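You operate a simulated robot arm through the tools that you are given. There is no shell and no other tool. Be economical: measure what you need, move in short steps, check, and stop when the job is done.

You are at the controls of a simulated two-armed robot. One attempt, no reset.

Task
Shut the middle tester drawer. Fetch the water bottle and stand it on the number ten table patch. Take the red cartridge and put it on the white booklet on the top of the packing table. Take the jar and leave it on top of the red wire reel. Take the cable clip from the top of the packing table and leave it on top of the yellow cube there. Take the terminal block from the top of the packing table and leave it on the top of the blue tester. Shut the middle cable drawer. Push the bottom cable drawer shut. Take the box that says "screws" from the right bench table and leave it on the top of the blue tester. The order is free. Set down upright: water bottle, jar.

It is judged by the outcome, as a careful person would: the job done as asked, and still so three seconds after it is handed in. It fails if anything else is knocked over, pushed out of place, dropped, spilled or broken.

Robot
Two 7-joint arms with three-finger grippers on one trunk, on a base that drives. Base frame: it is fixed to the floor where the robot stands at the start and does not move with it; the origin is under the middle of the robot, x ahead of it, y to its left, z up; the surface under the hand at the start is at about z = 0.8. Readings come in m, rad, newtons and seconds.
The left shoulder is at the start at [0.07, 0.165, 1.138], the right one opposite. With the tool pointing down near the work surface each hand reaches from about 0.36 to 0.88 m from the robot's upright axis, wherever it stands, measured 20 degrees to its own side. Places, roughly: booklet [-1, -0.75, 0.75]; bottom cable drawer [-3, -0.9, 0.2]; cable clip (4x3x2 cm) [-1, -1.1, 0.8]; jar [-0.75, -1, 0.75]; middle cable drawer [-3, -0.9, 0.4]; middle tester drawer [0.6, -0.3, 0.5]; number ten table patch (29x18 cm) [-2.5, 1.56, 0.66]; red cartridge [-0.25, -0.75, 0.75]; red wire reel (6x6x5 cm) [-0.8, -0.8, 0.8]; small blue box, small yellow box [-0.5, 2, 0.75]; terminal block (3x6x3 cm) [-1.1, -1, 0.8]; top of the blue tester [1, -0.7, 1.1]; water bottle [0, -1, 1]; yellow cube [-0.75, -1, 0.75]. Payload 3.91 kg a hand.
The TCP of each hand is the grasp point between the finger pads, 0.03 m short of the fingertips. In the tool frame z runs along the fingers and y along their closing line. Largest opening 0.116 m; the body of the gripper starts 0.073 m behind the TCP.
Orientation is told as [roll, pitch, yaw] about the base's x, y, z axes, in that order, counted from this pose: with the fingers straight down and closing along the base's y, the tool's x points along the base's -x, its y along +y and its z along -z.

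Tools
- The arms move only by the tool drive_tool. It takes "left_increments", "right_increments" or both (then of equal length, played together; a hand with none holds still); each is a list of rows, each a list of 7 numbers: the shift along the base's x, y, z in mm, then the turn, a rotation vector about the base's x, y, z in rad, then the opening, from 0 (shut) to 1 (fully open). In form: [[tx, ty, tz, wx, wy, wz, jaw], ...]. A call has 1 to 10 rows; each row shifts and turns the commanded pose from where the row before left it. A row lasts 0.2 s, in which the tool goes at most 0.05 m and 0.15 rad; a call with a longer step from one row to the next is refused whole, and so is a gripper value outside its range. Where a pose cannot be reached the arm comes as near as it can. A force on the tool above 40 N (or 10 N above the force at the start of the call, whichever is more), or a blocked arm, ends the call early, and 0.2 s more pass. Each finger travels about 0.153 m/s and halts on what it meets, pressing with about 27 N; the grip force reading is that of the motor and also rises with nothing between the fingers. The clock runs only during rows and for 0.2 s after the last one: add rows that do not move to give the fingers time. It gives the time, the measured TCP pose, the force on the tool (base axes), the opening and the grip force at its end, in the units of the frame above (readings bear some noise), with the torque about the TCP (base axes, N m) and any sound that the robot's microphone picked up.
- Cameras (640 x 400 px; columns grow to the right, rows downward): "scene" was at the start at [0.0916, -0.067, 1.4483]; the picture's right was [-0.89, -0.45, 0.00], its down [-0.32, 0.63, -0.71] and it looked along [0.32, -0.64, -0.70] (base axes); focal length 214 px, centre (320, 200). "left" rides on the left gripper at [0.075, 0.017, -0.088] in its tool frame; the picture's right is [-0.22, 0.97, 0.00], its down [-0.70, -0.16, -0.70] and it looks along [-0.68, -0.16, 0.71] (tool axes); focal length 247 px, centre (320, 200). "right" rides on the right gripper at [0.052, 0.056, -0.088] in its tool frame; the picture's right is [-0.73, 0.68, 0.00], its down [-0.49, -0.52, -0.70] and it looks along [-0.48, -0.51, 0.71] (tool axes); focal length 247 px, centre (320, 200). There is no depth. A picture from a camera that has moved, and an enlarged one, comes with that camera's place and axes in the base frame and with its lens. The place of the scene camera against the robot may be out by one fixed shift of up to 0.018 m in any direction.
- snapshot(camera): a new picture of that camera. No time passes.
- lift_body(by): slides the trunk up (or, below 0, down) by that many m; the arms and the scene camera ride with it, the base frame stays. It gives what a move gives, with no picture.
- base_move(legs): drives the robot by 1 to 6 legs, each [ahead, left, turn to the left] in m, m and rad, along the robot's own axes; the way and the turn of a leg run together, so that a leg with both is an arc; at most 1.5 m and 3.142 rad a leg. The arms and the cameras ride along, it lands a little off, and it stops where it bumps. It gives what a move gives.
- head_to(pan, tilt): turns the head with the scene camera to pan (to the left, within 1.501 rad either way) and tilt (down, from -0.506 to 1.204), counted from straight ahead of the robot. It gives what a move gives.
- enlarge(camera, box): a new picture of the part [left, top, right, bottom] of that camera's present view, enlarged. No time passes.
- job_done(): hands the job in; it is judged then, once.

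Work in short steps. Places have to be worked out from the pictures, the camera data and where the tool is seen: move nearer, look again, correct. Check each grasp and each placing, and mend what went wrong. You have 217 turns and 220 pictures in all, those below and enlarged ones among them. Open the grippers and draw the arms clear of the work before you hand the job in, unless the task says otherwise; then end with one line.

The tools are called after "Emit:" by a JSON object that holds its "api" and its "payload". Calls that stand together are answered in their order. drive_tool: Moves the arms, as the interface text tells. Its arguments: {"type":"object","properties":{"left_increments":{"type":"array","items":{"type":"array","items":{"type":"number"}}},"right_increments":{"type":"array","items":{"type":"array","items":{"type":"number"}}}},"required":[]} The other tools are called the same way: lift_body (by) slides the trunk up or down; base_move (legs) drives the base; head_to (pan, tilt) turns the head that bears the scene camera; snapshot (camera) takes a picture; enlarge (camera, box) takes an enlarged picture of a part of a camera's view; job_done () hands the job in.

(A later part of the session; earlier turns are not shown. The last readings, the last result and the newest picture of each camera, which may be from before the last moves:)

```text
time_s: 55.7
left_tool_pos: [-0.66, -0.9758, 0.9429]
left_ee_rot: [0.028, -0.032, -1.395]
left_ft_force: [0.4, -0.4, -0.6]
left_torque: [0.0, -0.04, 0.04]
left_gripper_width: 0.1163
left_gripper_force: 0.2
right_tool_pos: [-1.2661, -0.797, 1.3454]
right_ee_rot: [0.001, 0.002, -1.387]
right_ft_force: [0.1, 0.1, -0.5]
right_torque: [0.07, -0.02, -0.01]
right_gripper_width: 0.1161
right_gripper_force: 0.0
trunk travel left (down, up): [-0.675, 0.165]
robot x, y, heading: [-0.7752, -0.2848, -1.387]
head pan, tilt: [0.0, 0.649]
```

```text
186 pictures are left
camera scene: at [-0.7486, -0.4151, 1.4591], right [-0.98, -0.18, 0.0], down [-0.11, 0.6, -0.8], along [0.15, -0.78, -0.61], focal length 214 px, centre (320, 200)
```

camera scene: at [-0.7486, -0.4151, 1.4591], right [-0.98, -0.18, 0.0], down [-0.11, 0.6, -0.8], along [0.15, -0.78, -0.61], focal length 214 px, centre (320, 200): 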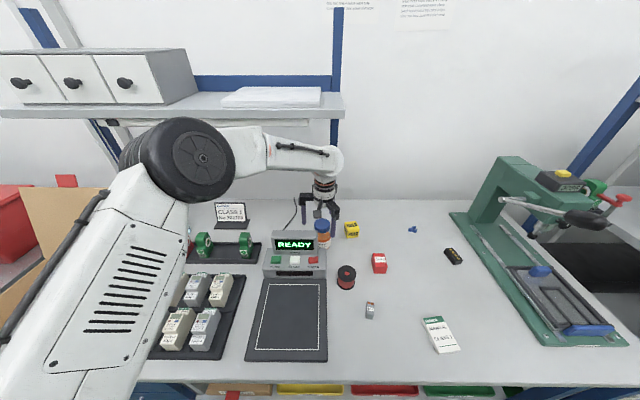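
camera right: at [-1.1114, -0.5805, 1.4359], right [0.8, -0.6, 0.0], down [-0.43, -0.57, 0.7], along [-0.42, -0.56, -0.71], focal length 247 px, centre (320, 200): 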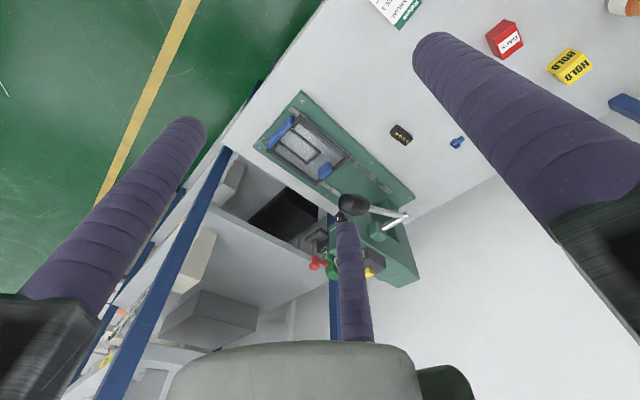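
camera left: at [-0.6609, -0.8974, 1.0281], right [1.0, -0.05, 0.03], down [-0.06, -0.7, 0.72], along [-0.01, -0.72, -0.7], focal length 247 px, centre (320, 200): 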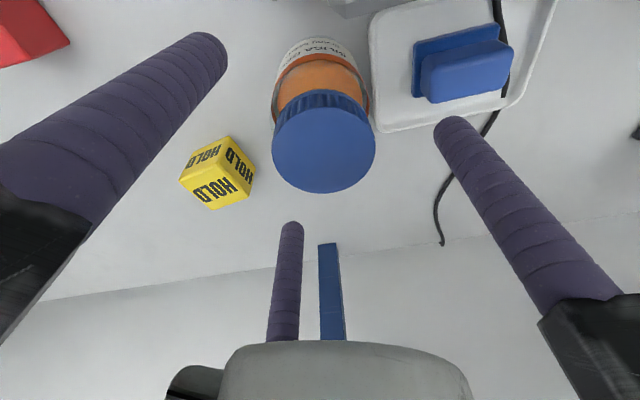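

Well centred. I level the tool, lower to z≈0.882 and close on the jar.

Emit:
{"api": "drive_tool", "payload": {"left_increments": [[0, 1, -30, 0.026, 0.033, 0, 1], [0, 0, -31, 0, 0, 0, 1], [0, 0, 0, 0, 0, 0, 0.4], [0, 0, 0, 0, 0, 0, 0.1], [0, 0, 0, 0, 0, 0, 0.1]]}}

Emit:
{"api": "snapshot", "payload": {"camera": "left"}}

```text
time_s: 56.9
left_tool_pos: [-0.6599, -0.9736, 0.8791]
left_ee_rot: [-0.002, -0.001, -1.396]
left_ft_force: [0.2, 0.1, -0.1]
left_torque: [0.02, -0.01, 0.04]
left_gripper_width: 0.0707
left_gripper_force: 27.3
right_tool_pos: [-1.2657, -0.7965, 1.3467]
right_ee_rot: [0.0, 0.0, -1.387]
right_ft_force: [0.2, -0.1, 1.1]
right_torque: [0.04, -0.02, 0.0]
right_gripper_width: 0.1161
right_gripper_force: 0.0
trunk travel left (down, up): [-0.675, 0.165]
robot x, y, heading: [-0.774, -0.2873, -1.387]
head pan, tilt: [0.0, 0.649]
```

```text
185 pictures are left
camera left: at [-0.6583, -0.8978, 0.966], right [1.0, -0.05, 0.0], down [-0.03, -0.71, 0.7], along [-0.04, -0.7, -0.71], focal length 247 px, centre (320, 200)
```

left: 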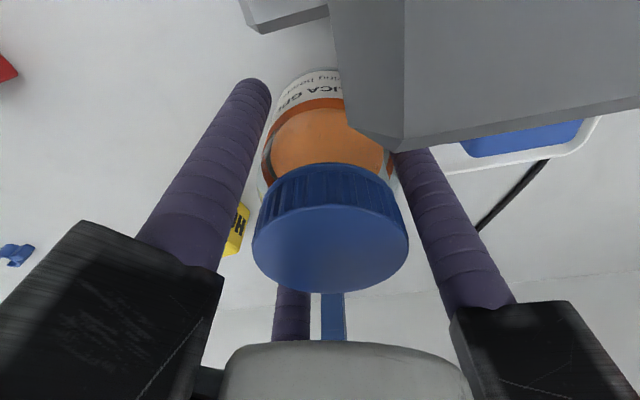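

Jar gripped (7.1 cm). I lift 75 mm and move right clear of the display, then look at the reel.

Emit:
{"api": "drive_tool", "payload": {"left_increments": [[0, 0, 25, 0, 0, 0, 0.1], [0, 0, 25, 0, 0, 0, 0.1], [0, 0, 25, 0, 0, 0, 0.1], [-40, 0, 0, 0, 0, 0, 0.1], [-45, 0, 0, 0, 0, 0, 0.1], [-30, 20, 0, 0, 0, 0, 0.1]]}}

Emit:
{"api": "snapshot", "payload": {"camera": "left"}}

Emit:
{"api": "snapshot", "payload": {"camera": "scene"}}

Emit:
{"api": "snapshot", "payload": {"camera": "right"}}

```text
time_s: 58.3
left_tool_pos: [-0.7561, -0.9586, 0.9442]
left_ee_rot: [-0.014, 0.021, -1.364]
left_ft_force: [-0.5, 0.0, -2.5]
left_torque: [0.04, 0.02, 0.0]
left_gripper_width: 0.071
left_gripper_force: 27.0
right_tool_pos: [-1.2636, -0.7962, 1.3468]
right_ee_rot: [-0.003, 0.0, -1.388]
right_ft_force: [-0.5, 0.0, 0.2]
right_torque: [0.03, 0.03, 0.01]
right_gripper_width: 0.116
right_gripper_force: 0.1
trunk travel left (down, up): [-0.675, 0.165]
robot x, y, heading: [-0.7784, -0.2883, -1.386]
head pan, tilt: [0.0, 0.649]
```

```text
184 pictures are left
camera left: at [-0.7553, -0.8833, 1.0326], right [1.0, -0.02, -0.02], down [0.0, -0.73, 0.69], along [-0.03, -0.69, -0.73], focal length 247 px, centre (320, 200)
```

left: 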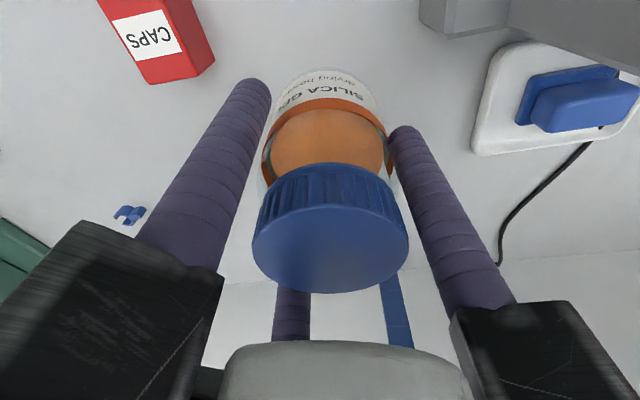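

```text
183 pictures are left
camera scene: at [-0.7458, -0.4135, 1.4592], right [-0.98, -0.18, 0.0], down [-0.11, 0.59, -0.8], along [0.14, -0.78, -0.6], focal length 214 px, centre (320, 200)
```

scene: 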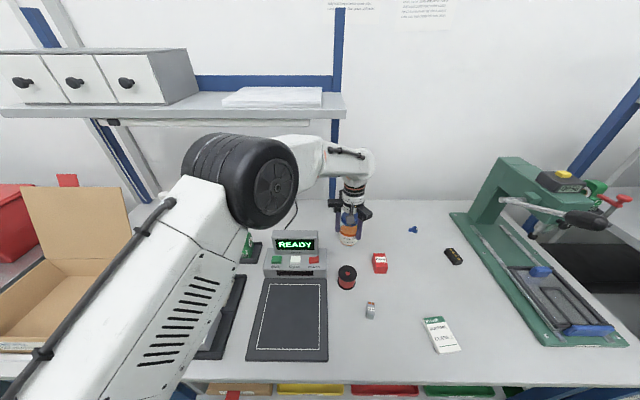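

```text
182 pictures are left
camera right: at [-1.2179, -0.7345, 1.4363], right [0.8, -0.6, 0.0], down [-0.42, -0.57, 0.7], along [-0.42, -0.56, -0.71], focal length 247 px, centre (320, 200)
```

right: 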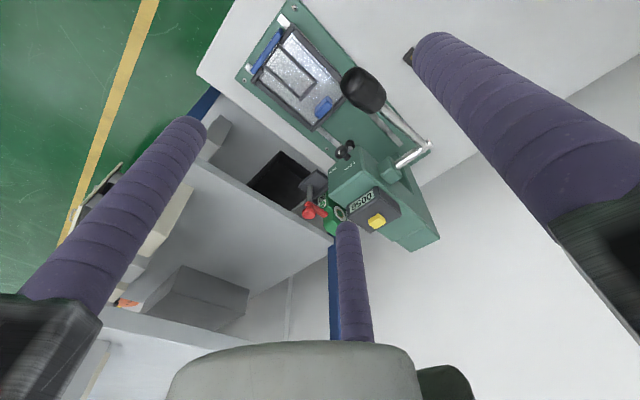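

Jar held clear. The reel comes out at (-0.772,-0.845). I move there at safe height and let it settle.

Emit:
{"api": "drive_tool", "payload": {"left_increments": [[0, 30, 10, 0, 0, 0, 0.1], [0, 40, 0, 0, 0, 0, 0.1], [0, 35, 0, 0, 0, 0, 0.1], [0, 0, 0, 0, 0, 0, 0.1]]}}

Emit:
{"api": "snapshot", "payload": {"camera": "left"}}

Emit:
{"api": "snapshot", "payload": {"camera": "scene"}}

```text
time_s: 58.9
left_tool_pos: [-0.7665, -0.8557, 0.8801]
left_ee_rot: [-0.025, 0.176, -1.36]
left_ft_force: [-0.3, 0.2, -2.8]
left_torque: [-0.01, 0.01, 0.02]
left_gripper_width: 0.07
left_gripper_force: 26.8
right_tool_pos: [-1.2647, -0.7952, 1.3468]
right_ee_rot: [0.0, -0.002, -1.389]
right_ft_force: [0.4, -1.4, -0.1]
right_torque: [-0.01, -0.04, 0.0]
right_gripper_width: 0.116
right_gripper_force: 0.0
trunk travel left (down, up): [-0.675, 0.165]
robot x, y, heading: [-0.7788, -0.284, -1.382]
head pan, tilt: [0.0, 0.649]
stopped in row 3 (left hand): the arm was blocked; the commanded pose is now the measured one
```

```text
181 pictures are left
camera left: at [-0.762, -0.7954, 0.9787], right [1.0, -0.01, -0.06], down [0.03, -0.82, 0.57], along [-0.05, -0.57, -0.82], focal length 247 px, centre (320, 200)
```

left: 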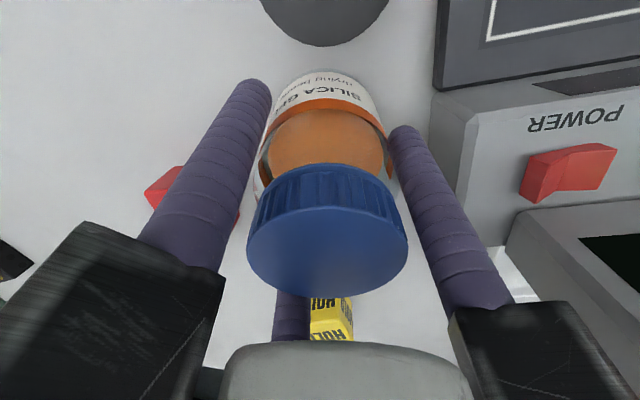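

```text
180 pictures are left
camera scene: at [-0.7469, -0.4132, 1.4592], right [-0.98, -0.18, 0.0], down [-0.11, 0.59, -0.8], along [0.14, -0.78, -0.6], focal length 214 px, centre (320, 200)
```

scene: 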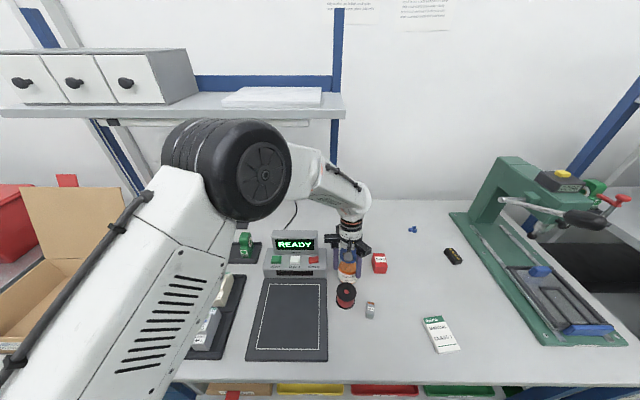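

The arm dipped and tilted because it is cramped across the body, and the jar nudged the reel about 4 cm toward me. I raise and level the jar first.

Emit:
{"api": "drive_tool", "payload": {"left_increments": [[0, -5, 20, -0.04, -0.01, 0, 0.1], [0, -5, 25, -0.04, -0.015, 0, 0.1], [0, -5, 25, -0.04, -0.015, 0, 0.1], [0, 0, 20, -0.04, -0.015, 0, 0.1], [0, 0, 0, 0, 0, 0, 0.1]]}}

Emit:
{"api": "snapshot", "payload": {"camera": "scene"}}

```text
time_s: 60.1
left_tool_pos: [-0.7558, -0.8529, 0.9091]
left_ee_rot: [-0.02, 0.148, -1.326]
left_ft_force: [0.5, -0.7, -3.5]
left_torque: [0.02, 0.03, 0.01]
left_gripper_width: 0.0699
left_gripper_force: 26.9
right_tool_pos: [-1.2655, -0.7954, 1.3453]
right_ee_rot: [0.0, 0.0, -1.39]
right_ft_force: [-0.5, 0.2, -0.4]
right_torque: [-0.04, 0.04, -0.01]
right_gripper_width: 0.1161
right_gripper_force: 0.0
trunk travel left (down, up): [-0.675, 0.165]
robot x, y, heading: [-0.7764, -0.2847, -1.389]
head pan, tilt: [0.0, 0.649]
stopped in row 5 (left hand): the arm was blocked; the commanded pose is now the measured one
```

```text
179 pictures are left
camera scene: at [-0.7469, -0.414, 1.4592], right [-0.98, -0.18, 0.0], down [-0.11, 0.59, -0.8], along [0.14, -0.78, -0.6], focal length 214 px, centre (320, 200)
```

scene: 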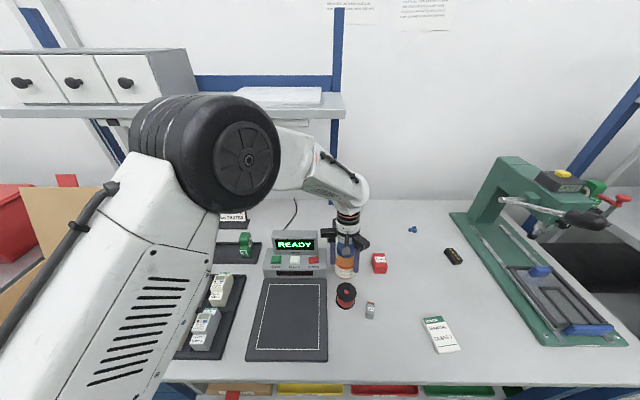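

The arm is at a joint limit here. I lift it with the trunk and back the base off so the arm can stretch out.

Emit:
{"api": "lift_body", "payload": {"by": 0.1}}

Emit:
{"api": "base_move", "payload": {"legs": [[-0.2, 0, 0], [0, -0.2, 0]]}}

Emit:
{"api": "drive_tool", "payload": {"left_increments": [[5, -30, 0, -0.04, 0, 0, 0.1], [5, -30, 0, -0.04, 0, 0, 0.1], [5, -30, 0, -0.04, 0, 0, 0.1], [0, 0, 0, 0, 0, 0, 0.1]]}}

Emit:
{"api": "snapshot", "payload": {"camera": "scene"}}

```text
time_s: 61.4
left_tool_pos: [-0.7567, -0.8542, 1.0098]
left_ee_rot: [-0.02, 0.146, -1.325]
left_ft_force: [0.3, 0.4, -3.8]
left_torque: [0.0, 0.01, 0.02]
left_gripper_width: 0.0697
left_gripper_force: 26.8
right_tool_pos: [-1.2649, -0.796, 1.4467]
right_ee_rot: [0.0, 0.0, -1.388]
right_ft_force: [-0.7, 0.4, 0.3]
right_torque: [0.06, 0.01, 0.0]
right_gripper_width: 0.116
right_gripper_force: 0.0
trunk travel left (down, up): [-0.775, 0.065]
robot x, y, heading: [-0.7765, -0.2853, -1.387]
head pan, tilt: [0.0, 0.649]
```

```text
time_s: 64.2
left_tool_pos: [-0.9762, -0.6948, 1.0097]
left_ee_rot: [-0.023, 0.144, -1.317]
left_ft_force: [0.6, 0.4, -3.0]
left_torque: [0.01, 0.0, 0.03]
left_gripper_width: 0.0697
left_gripper_force: 27.2
right_tool_pos: [-1.4843, -0.6421, 1.4477]
right_ee_rot: [-0.002, 0.0, -1.378]
right_ft_force: [-0.3, 0.8, 0.3]
right_torque: [-0.01, 0.04, 0.02]
right_gripper_width: 0.1159
right_gripper_force: 0.1
trunk travel left (down, up): [-0.775, 0.065]
robot x, y, heading: [-1.0074, -0.1215, -1.378]
head pan, tilt: [0.0, 0.649]
```

```text
time_s: 65.2
left_tool_pos: [-0.9642, -0.7868, 1.0113]
left_ee_rot: [-0.051, 0.028, -1.318]
left_ft_force: [-0.3, 0.8, -2.9]
left_torque: [-0.02, -0.01, 0.01]
left_gripper_width: 0.0702
left_gripper_force: 27.0
right_tool_pos: [-1.4866, -0.6411, 1.4471]
right_ee_rot: [-0.001, 0.0, -1.379]
right_ft_force: [-0.4, 1.5, -0.2]
right_torque: [-0.04, -0.01, 0.02]
right_gripper_width: 0.1157
right_gripper_force: 0.1
trunk travel left (down, up): [-0.775, 0.065]
robot x, y, heading: [-1.0024, -0.129, -1.381]
head pan, tilt: [0.0, 0.649]
```

```text
178 pictures are left
camera scene: at [-0.9726, -0.2549, 1.5592], right [-0.98, -0.19, 0.0], down [-0.12, 0.59, -0.8], along [0.15, -0.78, -0.6], focal length 214 px, centre (320, 200)
```

scene: 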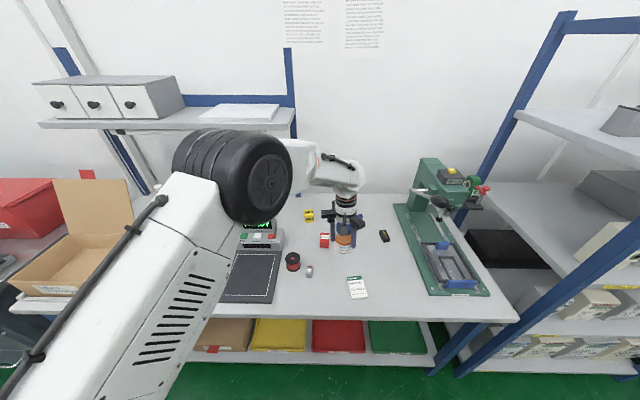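

Jar is level enough and clear. I'll put it down temporarily at a free spot (-0.94,-0.82) so I can set the reel back where it stood.

Emit:
{"api": "drive_tool", "payload": {"left_increments": [[12, -18, -20, -0.014, -0.056, 0, 0.1], [12, -15, -30, 0, 0, 0, 0.1], [0, 0, -30, 0, 0, 0, 0.1], [0, 0, -25, 0, 0, 0, 0.1], [0, 0, -12, 0, 0, 0, 0.1], [0, 0, 0, 0, 0, 0, 0.1]]}}

Emit:
{"api": "snapshot", "payload": {"camera": "left"}}

Emit:
{"api": "snapshot", "payload": {"camera": "scene"}}

```text
time_s: 66.6
left_tool_pos: [-0.9384, -0.82, 0.8935]
left_ee_rot: [0.002, -0.001, -1.316]
left_ft_force: [-0.1, 0.4, -2.3]
left_torque: [0.02, 0.05, 0.0]
left_gripper_width: 0.07
left_gripper_force: 26.9
right_tool_pos: [-1.4876, -0.6409, 1.447]
right_ee_rot: [-0.001, 0.001, -1.378]
right_ft_force: [0.1, 0.8, 0.1]
right_torque: [-0.01, 0.04, 0.01]
right_gripper_width: 0.116
right_gripper_force: 0.0
trunk travel left (down, up): [-0.775, 0.065]
robot x, y, heading: [-1.007, -0.1258, -1.376]
head pan, tilt: [0.0, 0.649]
```

```text
177 pictures are left
camera left: at [-0.9424, -0.7431, 0.9808], right [1.0, 0.03, 0.0], down [0.02, -0.71, 0.7], along [0.02, -0.7, -0.71], focal length 247 px, centre (320, 200)
```

left: 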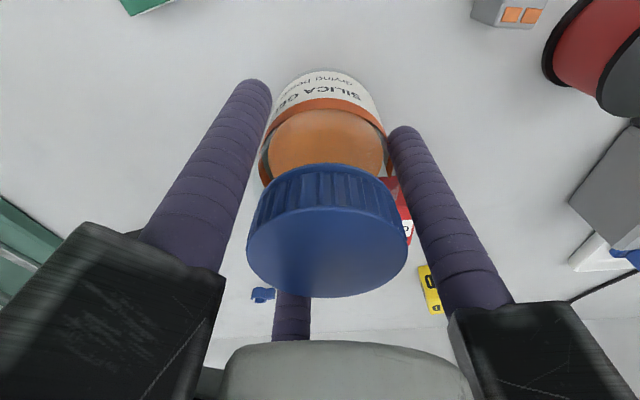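

```text
176 pictures are left
camera scene: at [-0.9733, -0.2548, 1.5593], right [-0.98, -0.19, 0.0], down [-0.11, 0.59, -0.8], along [0.15, -0.78, -0.6], focal length 214 px, centre (320, 200)
```

scene: 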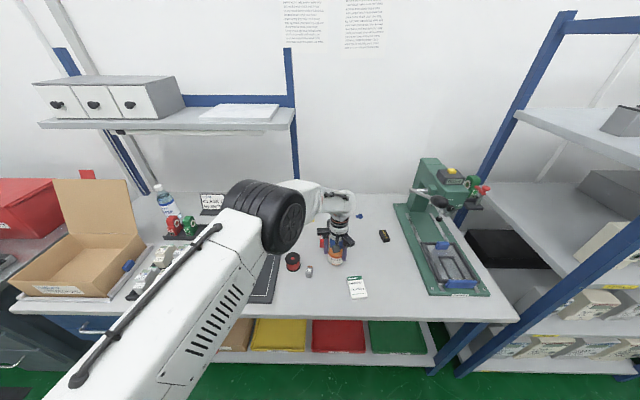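

About 14 mm above the table. I lower slowly watching force.

Emit:
{"api": "drive_tool", "payload": {"left_increments": [[0, 0, -8, 0, 0, 0, 0.1], [0, 0, -4, 0, 0, 0, 0.1], [0, 0, -2, 0, 0, 0, 0.1], [0, 0, 0, 0, 0, 0, 0.1]]}}

```text
time_s: 67.6
left_tool_pos: [-0.9386, -0.819, 0.8794]
left_ee_rot: [0.0, 0.003, -1.318]
left_ft_force: [0.3, -0.2, -3.4]
left_torque: [0.01, 0.03, 0.0]
left_gripper_width: 0.0698
left_gripper_force: 26.6
right_tool_pos: [-1.4864, -0.6418, 1.4467]
right_ee_rot: [-0.002, 0.001, -1.379]
right_ft_force: [0.2, -1.0, -0.5]
right_torque: [-0.03, 0.01, 0.01]
right_gripper_width: 0.1162
right_gripper_force: 0.0
trunk travel left (down, up): [-0.775, 0.065]
robot x, y, heading: [-1.0035, -0.1271, -1.38]
head pan, tilt: [0.0, 0.649]
```

No contact yet; a few more small steps.

Emit:
{"api": "drive_tool", "payload": {"left_increments": [[0, 0, -2, 0, 0, 0, 0.1], [0, 0, -2, 0, 0, 0, 0.1], [0, 0, 0, 0, 0, 0, 0.1]]}}

Emit:
{"api": "snapshot", "payload": {"camera": "left"}}

```text
time_s: 68.4
left_tool_pos: [-0.9392, -0.8175, 0.8756]
left_ee_rot: [-0.001, 0.0, -1.319]
left_ft_force: [-1.0, -0.4, 1.0]
left_torque: [0.07, 0.04, -0.02]
left_gripper_width: 0.0699
left_gripper_force: 27.3
right_tool_pos: [-1.4875, -0.6418, 1.4462]
right_ee_rot: [0.0, -0.001, -1.379]
right_ft_force: [0.5, 1.0, -0.8]
right_torque: [-0.01, 0.01, 0.0]
right_gripper_width: 0.1161
right_gripper_force: 0.0
trunk travel left (down, up): [-0.775, 0.065]
robot x, y, heading: [-1.0018, -0.124, -1.378]
head pan, tilt: [0.0, 0.649]
```

```text
175 pictures are left
camera left: at [-0.9433, -0.7418, 0.9635], right [1.0, 0.03, 0.0], down [0.02, -0.71, 0.7], along [0.02, -0.7, -0.71], focal length 247 px, centre (320, 200)
```

left: 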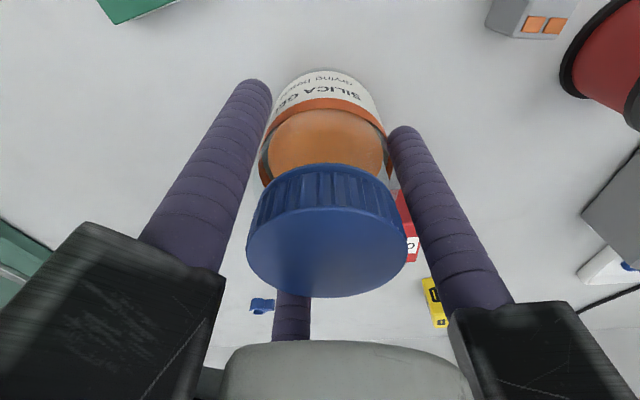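

Contact at z≈0.876. I open and rise.

Emit:
{"api": "drive_tool", "payload": {"left_increments": [[0, 0, 0, 0, 0, 0, 0.8], [0, 0, 0, 0, 0, 0, 1], [0, 0, 30, 0, 0, 0, 1], [0, 0, 35, 0, 0, 0, 1], [0, 0, 40, 0, 0, 0, 1]]}}

Emit:
{"api": "snapshot", "payload": {"camera": "left"}}

```text
time_s: 69.6
left_tool_pos: [-0.9411, -0.816, 0.9831]
left_ee_rot: [0.001, 0.001, -1.316]
left_ft_force: [-0.3, -0.3, -0.4]
left_torque: [0.0, 0.02, 0.02]
left_gripper_width: 0.116
left_gripper_force: 0.0
right_tool_pos: [-1.4866, -0.6404, 1.4479]
right_ee_rot: [0.0, -0.002, -1.379]
right_ft_force: [-0.4, 1.2, 0.0]
right_torque: [-0.06, -0.02, -0.01]
right_gripper_width: 0.1159
right_gripper_force: 0.1
trunk travel left (down, up): [-0.775, 0.065]
robot x, y, heading: [-1.002, -0.1274, -1.384]
head pan, tilt: [0.0, 0.649]
```

```text
174 pictures are left
camera left: at [-0.943, -0.7397, 1.0698], right [1.0, 0.03, 0.0], down [0.02, -0.71, 0.7], along [0.02, -0.7, -0.72], focal length 247 px, centre (320, 200)
```

left: 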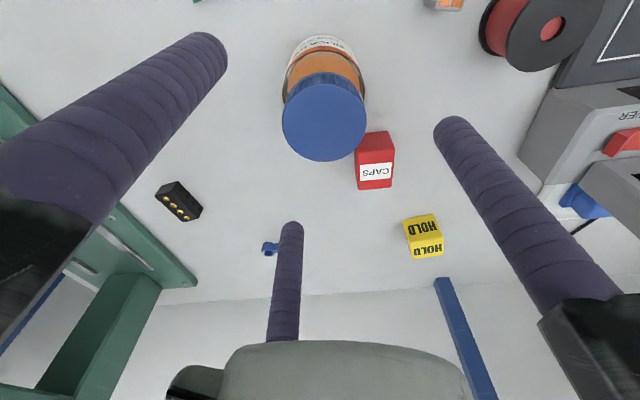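

The jar stands. Now the reel: about (-0.747,-0.778). I move the left hand over it.

Emit:
{"api": "drive_tool", "payload": {"left_increments": [[48, 8, 0, 0, 0, 0, 1], [48, 8, 0, 0, 0, 0, 1], [48, 8, 0, 0, 0, 0, 1], [47, 8, -10, 0, 0, 0, 1], [0, 0, 0, 0, 0, 0, 1]]}}

Emit:
{"api": "snapshot", "payload": {"camera": "left"}}

```text
time_s: 70.8
left_tool_pos: [-0.7451, -0.783, 0.9756]
left_ee_rot: [0.002, -0.001, -1.32]
left_ft_force: [-0.3, -0.1, 0.4]
left_torque: [0.0, 0.01, -0.02]
left_gripper_width: 0.1161
left_gripper_force: 0.0
right_tool_pos: [-1.4887, -0.6411, 1.4462]
right_ee_rot: [0.0, -0.002, -1.38]
right_ft_force: [0.2, 0.3, 0.5]
right_torque: [0.02, 0.0, 0.02]
right_gripper_width: 0.116
right_gripper_force: 0.1
trunk travel left (down, up): [-0.775, 0.065]
robot x, y, heading: [-1.0055, -0.1275, -1.378]
head pan, tilt: [0.0, 0.649]
```

```text
173 pictures are left
camera left: at [-0.7491, -0.7074, 1.0638], right [1.0, 0.03, 0.0], down [0.02, -0.71, 0.7], along [0.02, -0.7, -0.71], focal length 247 px, centre (320, 200)
```

left: 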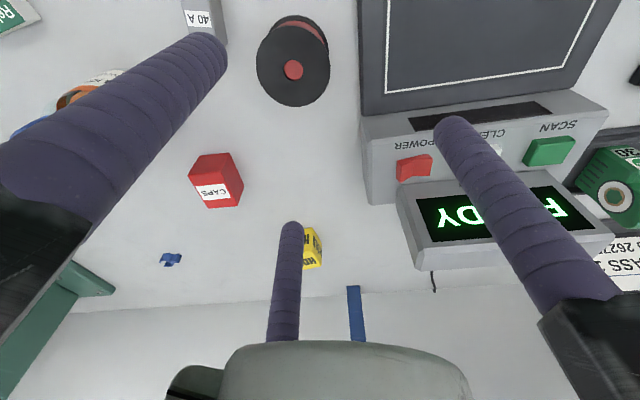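

I centre over the reel, narrow the jaws to clear the console, and lower partway.

Emit:
{"api": "drive_tool", "payload": {"left_increments": [[-13, 3, -25, 0, 0, 0, 0.72], [-12, 2, -30, 0, 0, 0, 0.72], [0, 0, -25, 0, 0, 0, 0.72], [0, 0, 0, 0, 0, 0, 0.72]]}}

Emit:
{"api": "snapshot", "payload": {"camera": "left"}}

Emit:
{"api": "enlarge", "payload": {"camera": "scene", "box": [220, 180, 400, 320]}}

```text
time_s: 71.8
left_tool_pos: [-0.7717, -0.7802, 0.8926]
left_ee_rot: [0.0, 0.001, -1.318]
left_ft_force: [0.4, -0.2, -0.5]
left_torque: [0.0, 0.04, 0.0]
left_gripper_width: 0.0835
left_gripper_force: 0.1
right_tool_pos: [-1.4865, -0.642, 1.4476]
right_ee_rot: [0.001, -0.001, -1.377]
right_ft_force: [-0.1, -0.7, 0.0]
right_torque: [0.01, 0.02, -0.01]
right_gripper_width: 0.1162
right_gripper_force: 0.0
trunk travel left (down, up): [-0.775, 0.065]
robot x, y, heading: [-1.0048, -0.1258, -1.378]
head pan, tilt: [0.0, 0.649]
```

```text
172 pictures are left
camera left: at [-0.776, -0.7051, 0.9793], right [1.0, 0.03, 0.0], down [0.02, -0.71, 0.7], along [0.02, -0.7, -0.71], focal length 247 px, centre (320, 200)
```

left: 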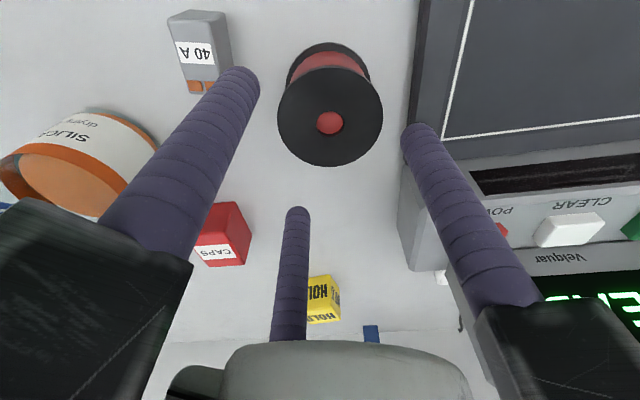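

```text
2.86 times, centred on (310, 250) of scene
camera zoom: at [-0.9728, -0.2545, 1.5593], right [-0.98, -0.19, 0.0], down [-0.12, 0.59, -0.8], along [0.15, -0.78, -0.6], focal length 613 px, centre (349, 57)
```

zoom: 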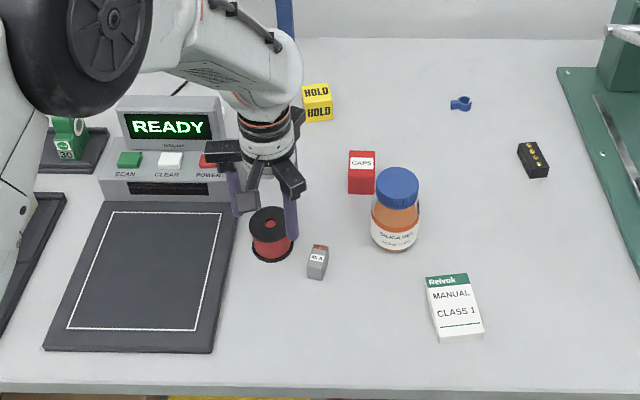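

I lower further to about z 0.848 and look.

Emit:
{"api": "drive_tool", "payload": {"left_increments": [[2, 4, -25, 0, 0, 0, 0.72], [0, 0, -20, 0, 0, 0, 0.72], [0, 0, 0, 0, 0, 0, 0.72]]}}

Emit:
{"api": "snapshot", "payload": {"camera": "left"}}

Emit:
{"api": "enlarge", "payload": {"camera": "scene", "box": [260, 210, 340, 300]}}

```text
time_s: 72.6
left_tool_pos: [-0.773, -0.7767, 0.8466]
left_ee_rot: [0.002, -0.001, -1.319]
left_ft_force: [0.3, -0.3, 0.7]
left_torque: [-0.02, -0.03, 0.01]
left_gripper_width: 0.0835
left_gripper_force: 0.2
right_tool_pos: [-1.4887, -0.6408, 1.4472]
right_ee_rot: [-0.002, -0.002, -1.381]
right_ft_force: [-0.3, 0.7, -0.5]
right_torque: [-0.02, 0.0, 0.02]
right_gripper_width: 0.1162
right_gripper_force: 0.1
trunk travel left (down, up): [-0.775, 0.065]
robot x, y, heading: [-1.0022, -0.1262, -1.38]
head pan, tilt: [0.0, 0.649]
```

```text
170 pictures are left
camera left: at [-0.7772, -0.7002, 0.9334], right [1.0, 0.03, 0.0], down [0.02, -0.71, 0.7], along [0.02, -0.7, -0.71], focal length 247 px, centre (320, 200)
```

left: 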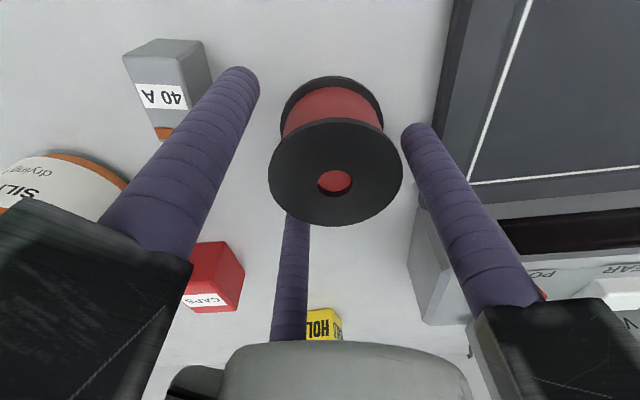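

```text
4.44 times, centred on (300, 255) of scene
camera zoom: at [-0.9733, -0.2544, 1.5593], right [-0.98, -0.19, 0.0], down [-0.11, 0.59, -0.8], along [0.15, -0.78, -0.6], focal length 953 px, centre (409, -44)
```

zoom: 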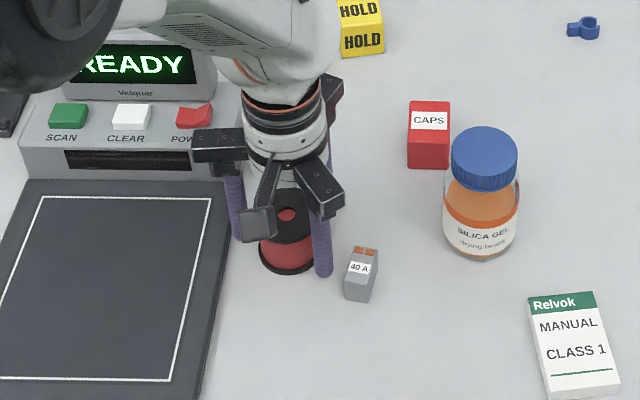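

Reel top is at z≈0.841, centre (-0.768,-0.772), table ≈0.79. I lower to z 0.829 and grip.

Emit:
{"api": "drive_tool", "payload": {"left_increments": [[4, 4, -9, 0, 0, 0, 0.72], [0, 0, -9, 0, 0, 0, 0.72], [0, 0, 0, 0, 0, 0, 0.4], [0, 0, 0, 0, 0, 0, 0.3]]}}

Emit:
{"api": "snapshot", "payload": {"camera": "left"}}

```text
time_s: 73.6
left_tool_pos: [-0.7694, -0.7729, 0.8297]
left_ee_rot: [0.0, -0.006, -1.317]
left_ft_force: [0.8, -0.7, 16.4]
left_torque: [0.31, 0.28, -0.11]
left_gripper_width: 0.0585
left_gripper_force: 26.9
right_tool_pos: [-1.4877, -0.6393, 1.448]
right_ee_rot: [0.001, -0.001, -1.377]
right_ft_force: [0.0, 0.0, -0.6]
right_torque: [0.04, -0.01, 0.0]
right_gripper_width: 0.1161
right_gripper_force: 0.1
trunk travel left (down, up): [-0.775, 0.065]
robot x, y, heading: [-1.0034, -0.1288, -1.376]
head pan, tilt: [0.0, 0.649]
```

```text
168 pictures are left
camera left: at [-0.7728, -0.6964, 0.9173], right [1.0, 0.03, 0.0], down [0.02, -0.71, 0.7], along [0.02, -0.7, -0.71], focal length 247 px, centre (320, 200)
```

left: 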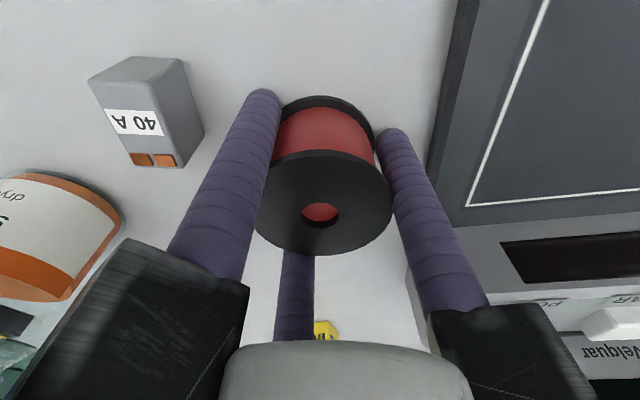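

Gripped (5.9 cm); the tips touch the table, so table z≈0.80. I lift 20 mm, shift back 65 mm and set the reel down.

Emit:
{"api": "drive_tool", "payload": {"left_increments": [[0, 0, 10, 0, 0, 0, 0.3], [0, 0, 14, 0, 0, 0, 0.3], [1, -33, 0, 0, 0, 0, 0.3], [2, -32, 0, 0, 0, 0, 0.3], [0, 0, -14, 0, 0, 0, 0.3], [0, 0, -7, 0, 0, 0, 0.3], [0, 0, 0, 0, 0, 0, 0.3]]}}

Emit:
{"api": "snapshot", "payload": {"camera": "left"}}

```text
time_s: 75.2
left_tool_pos: [-0.764, -0.8378, 0.8299]
left_ee_rot: [0.0, 0.003, -1.318]
left_ft_force: [-0.8, 0.7, -1.2]
left_torque: [-0.02, 0.04, -0.03]
left_gripper_width: 0.0584
left_gripper_force: 26.9
right_tool_pos: [-1.4876, -0.6417, 1.4465]
right_ee_rot: [-0.001, 0.0, -1.379]
right_ft_force: [-0.7, 0.3, 0.6]
right_torque: [-0.01, -0.02, 0.02]
right_gripper_width: 0.1161
right_gripper_force: 0.1
trunk travel left (down, up): [-0.775, 0.065]
robot x, y, heading: [-1.0033, -0.1293, -1.381]
head pan, tilt: [0.0, 0.649]
```

```text
167 pictures are left
camera left: at [-0.7679, -0.762, 0.9182], right [1.0, 0.03, 0.0], down [0.02, -0.71, 0.7], along [0.02, -0.7, -0.72], focal length 247 px, centre (320, 200)
```

left: 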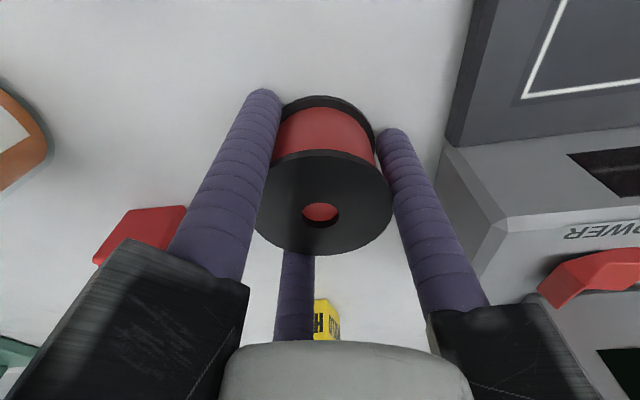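

Nearly down. Lower 2 mm more, open to 0.72, rise.

Emit:
{"api": "drive_tool", "payload": {"left_increments": [[0, 0, -2, 0, 0, 0, 0.3], [0, 0, 0, 0, 0, 0, 0.6], [0, 0, 0, 0, 0, 0, 0.7], [0, 0, 25, 0, 0, 0, 0.7], [0, 0, 40, 0, 0, 0, 0.7], [0, 0, 40, 0, 0, 0, 0.8], [0, 0, 20, 0, 0, 0, 1]]}}

Emit:
{"api": "snapshot", "payload": {"camera": "left"}}

```text
time_s: 76.8
left_tool_pos: [-0.7641, -0.8351, 0.9546]
left_ee_rot: [-0.001, 0.002, -1.319]
left_ft_force: [0.6, 1.2, 0.4]
left_torque: [-0.02, 0.02, -0.02]
left_gripper_width: 0.1162
left_gripper_force: 0.1
right_tool_pos: [-1.4872, -0.6411, 1.4458]
right_ee_rot: [0.0, -0.004, -1.378]
right_ft_force: [0.5, 1.0, -0.2]
right_torque: [0.01, 0.01, 0.01]
right_gripper_width: 0.1159
right_gripper_force: 0.0
trunk travel left (down, up): [-0.775, 0.065]
robot x, y, heading: [-1.0036, -0.1268, -1.381]
head pan, tilt: [0.0, 0.649]
```

```text
166 pictures are left
camera left: at [-0.7685, -0.7589, 1.041], right [1.0, 0.03, 0.0], down [0.02, -0.72, 0.7], along [0.02, -0.7, -0.72], focal length 247 px, centre (320, 200)
```

left: 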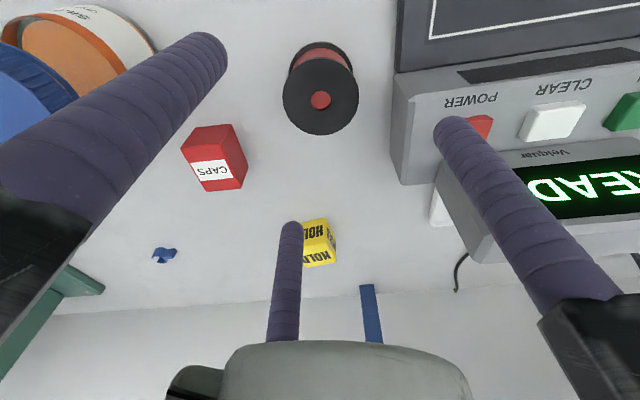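

Reel is back at (-0.765,-0.836), upright. Now fetch the jar again at (-0.939,-0.818).

Emit:
{"api": "drive_tool", "payload": {"left_increments": [[0, 0, 30, 0, 0, 0, 1], [-44, 5, 0, 0, 0, 0, 1], [-44, 5, 0, 0, 0, 0, 1], [-44, 4, 0, 0, 0, 0, 1], [-43, 4, 0, 0, 0, 0, 1], [0, 0, 0, 0, 0, 0, 1]]}}

Emit:
{"api": "snapshot", "payload": {"camera": "left"}}

```text
time_s: 78.2
left_tool_pos: [-0.9379, -0.8224, 0.9842]
left_ee_rot: [-0.005, 0.003, -1.312]
left_ft_force: [0.5, -0.1, -0.3]
left_torque: [0.0, 0.02, 0.0]
left_gripper_width: 0.1161
left_gripper_force: 0.0
right_tool_pos: [-1.4849, -0.6415, 1.4467]
right_ee_rot: [-0.001, 0.001, -1.379]
right_ft_force: [-0.4, -0.4, -0.7]
right_torque: [0.01, 0.0, 0.01]
right_gripper_width: 0.1161
right_gripper_force: 0.2
trunk travel left (down, up): [-0.775, 0.065]
robot x, y, heading: [-1.0042, -0.1266, -1.382]
head pan, tilt: [0.0, 0.649]
```

```text
165 pictures are left
camera left: at [-0.9419, -0.7464, 1.0716], right [1.0, 0.04, -0.01], down [0.03, -0.71, 0.7], along [0.02, -0.7, -0.72], focal length 247 px, centre (320, 200)
```

left: 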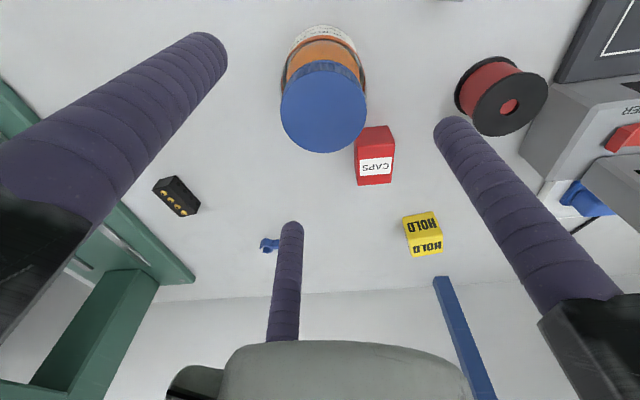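

Centred. Lower, grip, and lift 80 mm.

Emit:
{"api": "drive_tool", "payload": {"left_increments": [[-1, 5, -36, 0, 0, 0, 1], [0, 0, -36, 0, 0, 0, 1], [0, 0, -35, 0, 0, 0, 1], [0, 0, 0, 0, 0, 0, 0.5], [0, 0, 0, 0, 0, 0, 0.3], [0, 0, 0, 0, 0, 0, 0.3], [0, 0, 40, 0, 0, 0, 0.3], [0, 0, 40, 0, 0, 0, 0.3], [0, 0, 0, 0, 0, 0, 0.3]]}}

Emit:
{"api": "snapshot", "payload": {"camera": "left"}}

```text
time_s: 80.2
left_tool_pos: [-0.9403, -0.815, 0.9573]
left_ee_rot: [-0.002, 0.004, -1.319]
left_ft_force: [0.1, 0.0, -3.1]
left_torque: [0.04, 0.0, -0.01]
left_gripper_width: 0.0713
left_gripper_force: 27.5
right_tool_pos: [-1.4867, -0.6432, 1.4467]
right_ee_rot: [0.0, 0.001, -1.379]
right_ft_force: [0.1, -0.5, -0.5]
right_torque: [0.0, -0.03, -0.02]
right_gripper_width: 0.1159
right_gripper_force: 0.1
trunk travel left (down, up): [-0.775, 0.065]
robot x, y, heading: [-1.0062, -0.1275, -1.379]
head pan, tilt: [0.0, 0.649]
```

```text
164 pictures are left
camera left: at [-0.9445, -0.7389, 1.0443], right [1.0, 0.03, 0.0], down [0.02, -0.72, 0.7], along [0.02, -0.7, -0.72], focal length 247 px, centre (320, 200)
```

left: 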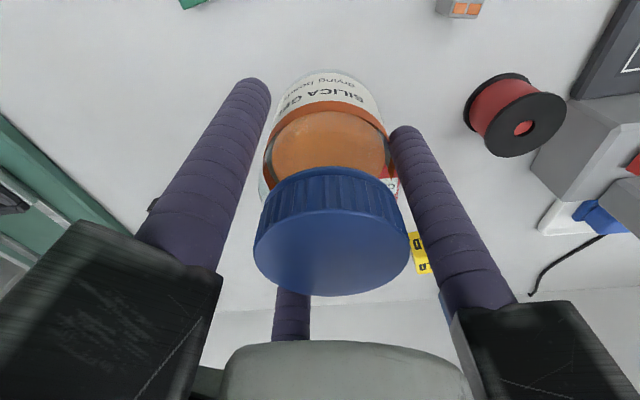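

Jar in hand. I raise a bit more and carry it over the reel.

Emit:
{"api": "drive_tool", "payload": {"left_increments": [[44, -5, 10, 0, 0, 0, 0.3], [44, -5, 0, 0, 0, 0, 0.3], [44, -5, 0, 0, 0, 0, 0.3], [43, -6, 0, 0, 0, 0, 0.3], [0, 0, 0, 0, 0, 0, 0.3]]}}

Emit:
{"api": "snapshot", "payload": {"camera": "left"}}

Emit:
{"api": "enlarge", "payload": {"camera": "scene", "box": [230, 180, 370, 310]}}

```text
time_s: 81.4
left_tool_pos: [-0.7669, -0.8354, 0.9656]
left_ee_rot: [0.003, 0.001, -1.317]
left_ft_force: [0.5, -0.1, -3.1]
left_torque: [0.01, -0.03, 0.02]
left_gripper_width: 0.0716
left_gripper_force: 27.1
right_tool_pos: [-1.4886, -0.6417, 1.4466]
right_ee_rot: [0.0, 0.0, -1.379]
right_ft_force: [-0.5, 0.6, -0.2]
right_torque: [-0.02, -0.02, 0.0]
right_gripper_width: 0.116
right_gripper_force: 0.0
trunk travel left (down, up): [-0.775, 0.065]
robot x, y, heading: [-1.0073, -0.1261, -1.377]
head pan, tilt: [0.0, 0.649]
```

```text
163 pictures are left
camera left: at [-0.7716, -0.7594, 1.0525], right [1.0, 0.03, 0.0], down [0.02, -0.72, 0.7], along [0.02, -0.7, -0.72], focal length 247 px, centre (320, 200)
```

left: 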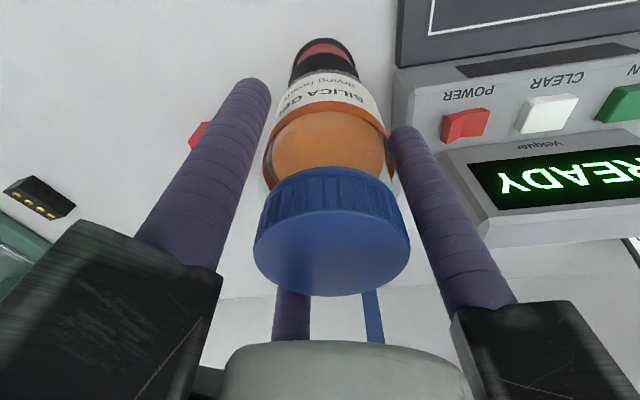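

```text
3.08 times, centred on (300, 245) of scene
camera zoom: at [-0.9739, -0.2555, 1.5592], right [-0.98, -0.19, 0.0], down [-0.11, 0.59, -0.8], along [0.15, -0.78, -0.6], focal length 660 px, centre (382, 62)
```

zoom: 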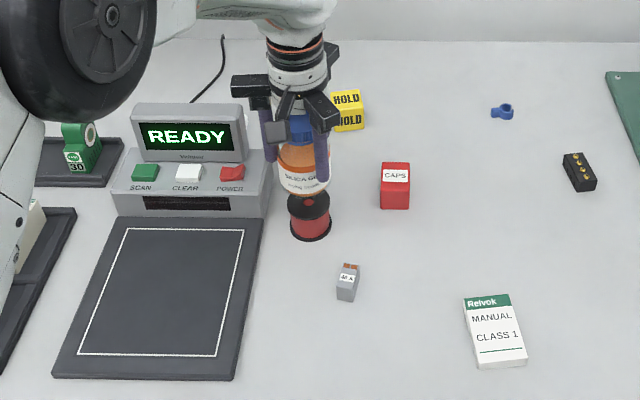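

Aligned above the reel. I lower gently to contact.

Emit:
{"api": "drive_tool", "payload": {"left_increments": [[1, 0, -20, 0, 0, 0, 0.3], [0, 0, -12, 0, 0, 0, 0.3], [0, 0, -3, 0, 0, 0, 0.3], [0, 0, -2, 0, 0, 0, 0.3], [0, 0, 0, 0, 0, 0, 0.3]]}}

Emit:
{"api": "snapshot", "payload": {"camera": "left"}}

Emit:
{"api": "enlarge", "payload": {"camera": "scene", "box": [260, 200, 340, 280]}}

```text
time_s: 82.6
left_tool_pos: [-0.7637, -0.8355, 0.9296]
left_ee_rot: [0.001, 0.003, -1.317]
left_ft_force: [0.3, 0.0, -2.8]
left_torque: [0.0, 0.03, -0.03]
left_gripper_width: 0.0715
left_gripper_force: 27.0
right_tool_pos: [-1.4872, -0.6407, 1.4471]
right_ee_rot: [0.002, 0.001, -1.378]
right_ft_force: [0.5, 0.0, -0.7]
right_torque: [0.0, 0.02, -0.01]
right_gripper_width: 0.116
right_gripper_force: 0.0
trunk travel left (down, up): [-0.775, 0.065]
robot x, y, heading: [-1.0063, -0.1274, -1.381]
head pan, tilt: [0.0, 0.649]
```

```text
161 pictures are left
camera left: at [-0.7677, -0.7598, 1.017], right [1.0, 0.03, 0.0], down [0.02, -0.71, 0.7], along [0.02, -0.7, -0.71], focal length 247 px, centre (320, 200)
```

left: 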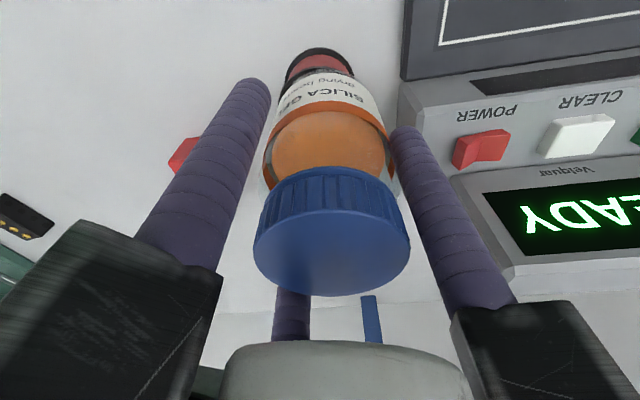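

```text
5.00 times, centred on (300, 240) of scene
camera zoom: at [-0.9731, -0.2554, 1.5592], right [-0.98, -0.19, 0.0], down [-0.12, 0.59, -0.8], along [0.15, -0.78, -0.6], focal length 1072 px, centre (420, 0)
```

zoom: 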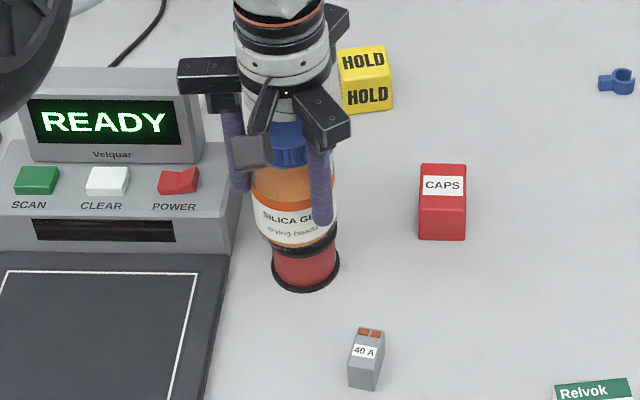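

Slightly offset: jar is ~5 mm to +x of the reel. I shift 5 mm and lower to contact.

Emit:
{"api": "drive_tool", "payload": {"left_increments": [[-5, 0, 0, 0, 0, 0, 0.3], [0, 0, -2, 0, 0, 0, 0.3], [0, 0, -1, 0, 0, 0, 0.3], [0, 0, 0, 0, 0, 0, 0.3]]}}

Emit:
{"api": "enlarge", "payload": {"camera": "scene", "box": [260, 200, 340, 280]}}

```text
time_s: 83.6
left_tool_pos: [-0.7705, -0.8361, 0.9276]
left_ee_rot: [0.0, 0.0, -1.317]
left_ft_force: [0.2, -0.4, 1.4]
left_torque: [0.04, 0.04, -0.03]
left_gripper_width: 0.0715
left_gripper_force: 27.4
right_tool_pos: [-1.4871, -0.6415, 1.4479]
right_ee_rot: [-0.001, -0.001, -1.379]
right_ft_force: [-1.2, 0.0, 0.0]
right_torque: [0.01, -0.01, 0.01]
right_gripper_width: 0.1159
right_gripper_force: 0.0
trunk travel left (down, up): [-0.775, 0.065]
robot x, y, heading: [-1.0042, -0.1217, -1.381]
head pan, tilt: [0.0, 0.649]
```

```text
5.00 times, centred on (300, 240) of scene
camera zoom: at [-0.9731, -0.2548, 1.5593], right [-0.98, -0.19, 0.0], down [-0.12, 0.59, -0.8], along [0.15, -0.78, -0.6], focal length 1072 px, centre (420, 0)
```

zoom: 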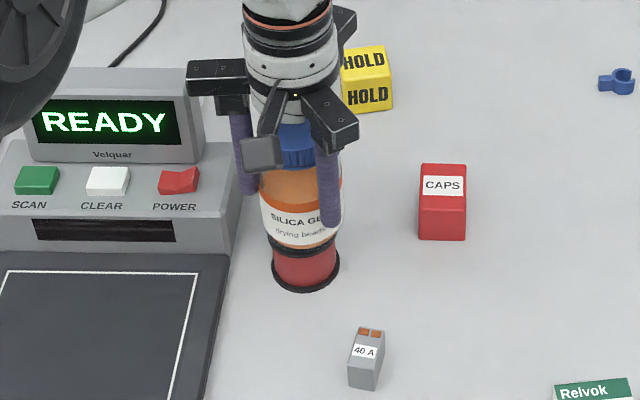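

Contact, well centred. Release and rise.

Emit:
{"api": "drive_tool", "payload": {"left_increments": [[0, 0, 0, 0, 0, 0, 0.7], [0, 0, 0, 0, 0, 0, 0.85], [0, 0, 30, 0, 0, 0, 0.85], [0, 0, 40, 0, 0, 0, 0.85], [0, 20, 40, 0, 0, 0, 0.85]]}}

Emit:
{"api": "enlarge", "payload": {"camera": "scene", "box": [240, 180, 400, 300]}}

Emit:
{"api": "snapshot", "payload": {"camera": "left"}}

```text
time_s: 84.8
left_tool_pos: [-0.7681, -0.8139, 1.0372]
left_ee_rot: [0.002, 0.002, -1.317]
left_ft_force: [-0.4, 0.5, -1.0]
left_torque: [-0.1, -0.01, -0.02]
left_gripper_width: 0.0987
left_gripper_force: 0.1
right_tool_pos: [-1.4875, -0.6386, 1.4479]
right_ee_rot: [0.0, -0.004, -1.381]
right_ft_force: [-0.2, 0.3, 1.0]
right_torque: [-0.03, -0.06, 0.01]
right_gripper_width: 0.1159
right_gripper_force: 0.0
trunk travel left (down, up): [-0.775, 0.065]
robot x, y, heading: [-1.0028, -0.1247, -1.378]
head pan, tilt: [0.0, 0.649]
```

```text
3.33 times, centred on (320, 240) of scene
camera zoom: at [-0.9733, -0.2527, 1.5594], right [-0.98, -0.19, 0.0], down [-0.11, 0.59, -0.8], along [0.15, -0.78, -0.6], focal length 715 px, centre (320, 67)
```

zoom: 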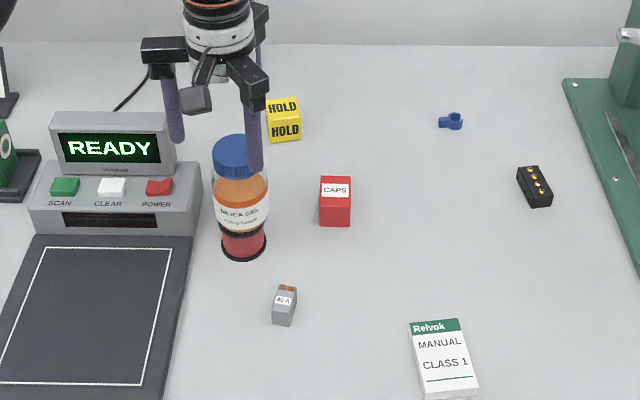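

```text
157 pictures are left
camera left: at [-0.7728, -0.7387, 1.1248], right [1.0, 0.03, 0.0], down [0.02, -0.71, 0.7], along [0.02, -0.7, -0.71], focal length 247 px, centre (320, 200)
```

left: 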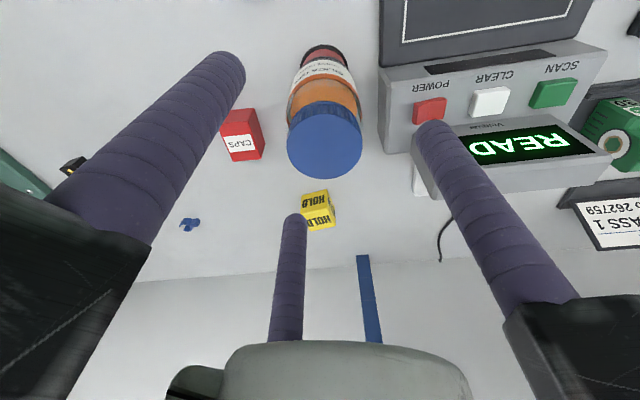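

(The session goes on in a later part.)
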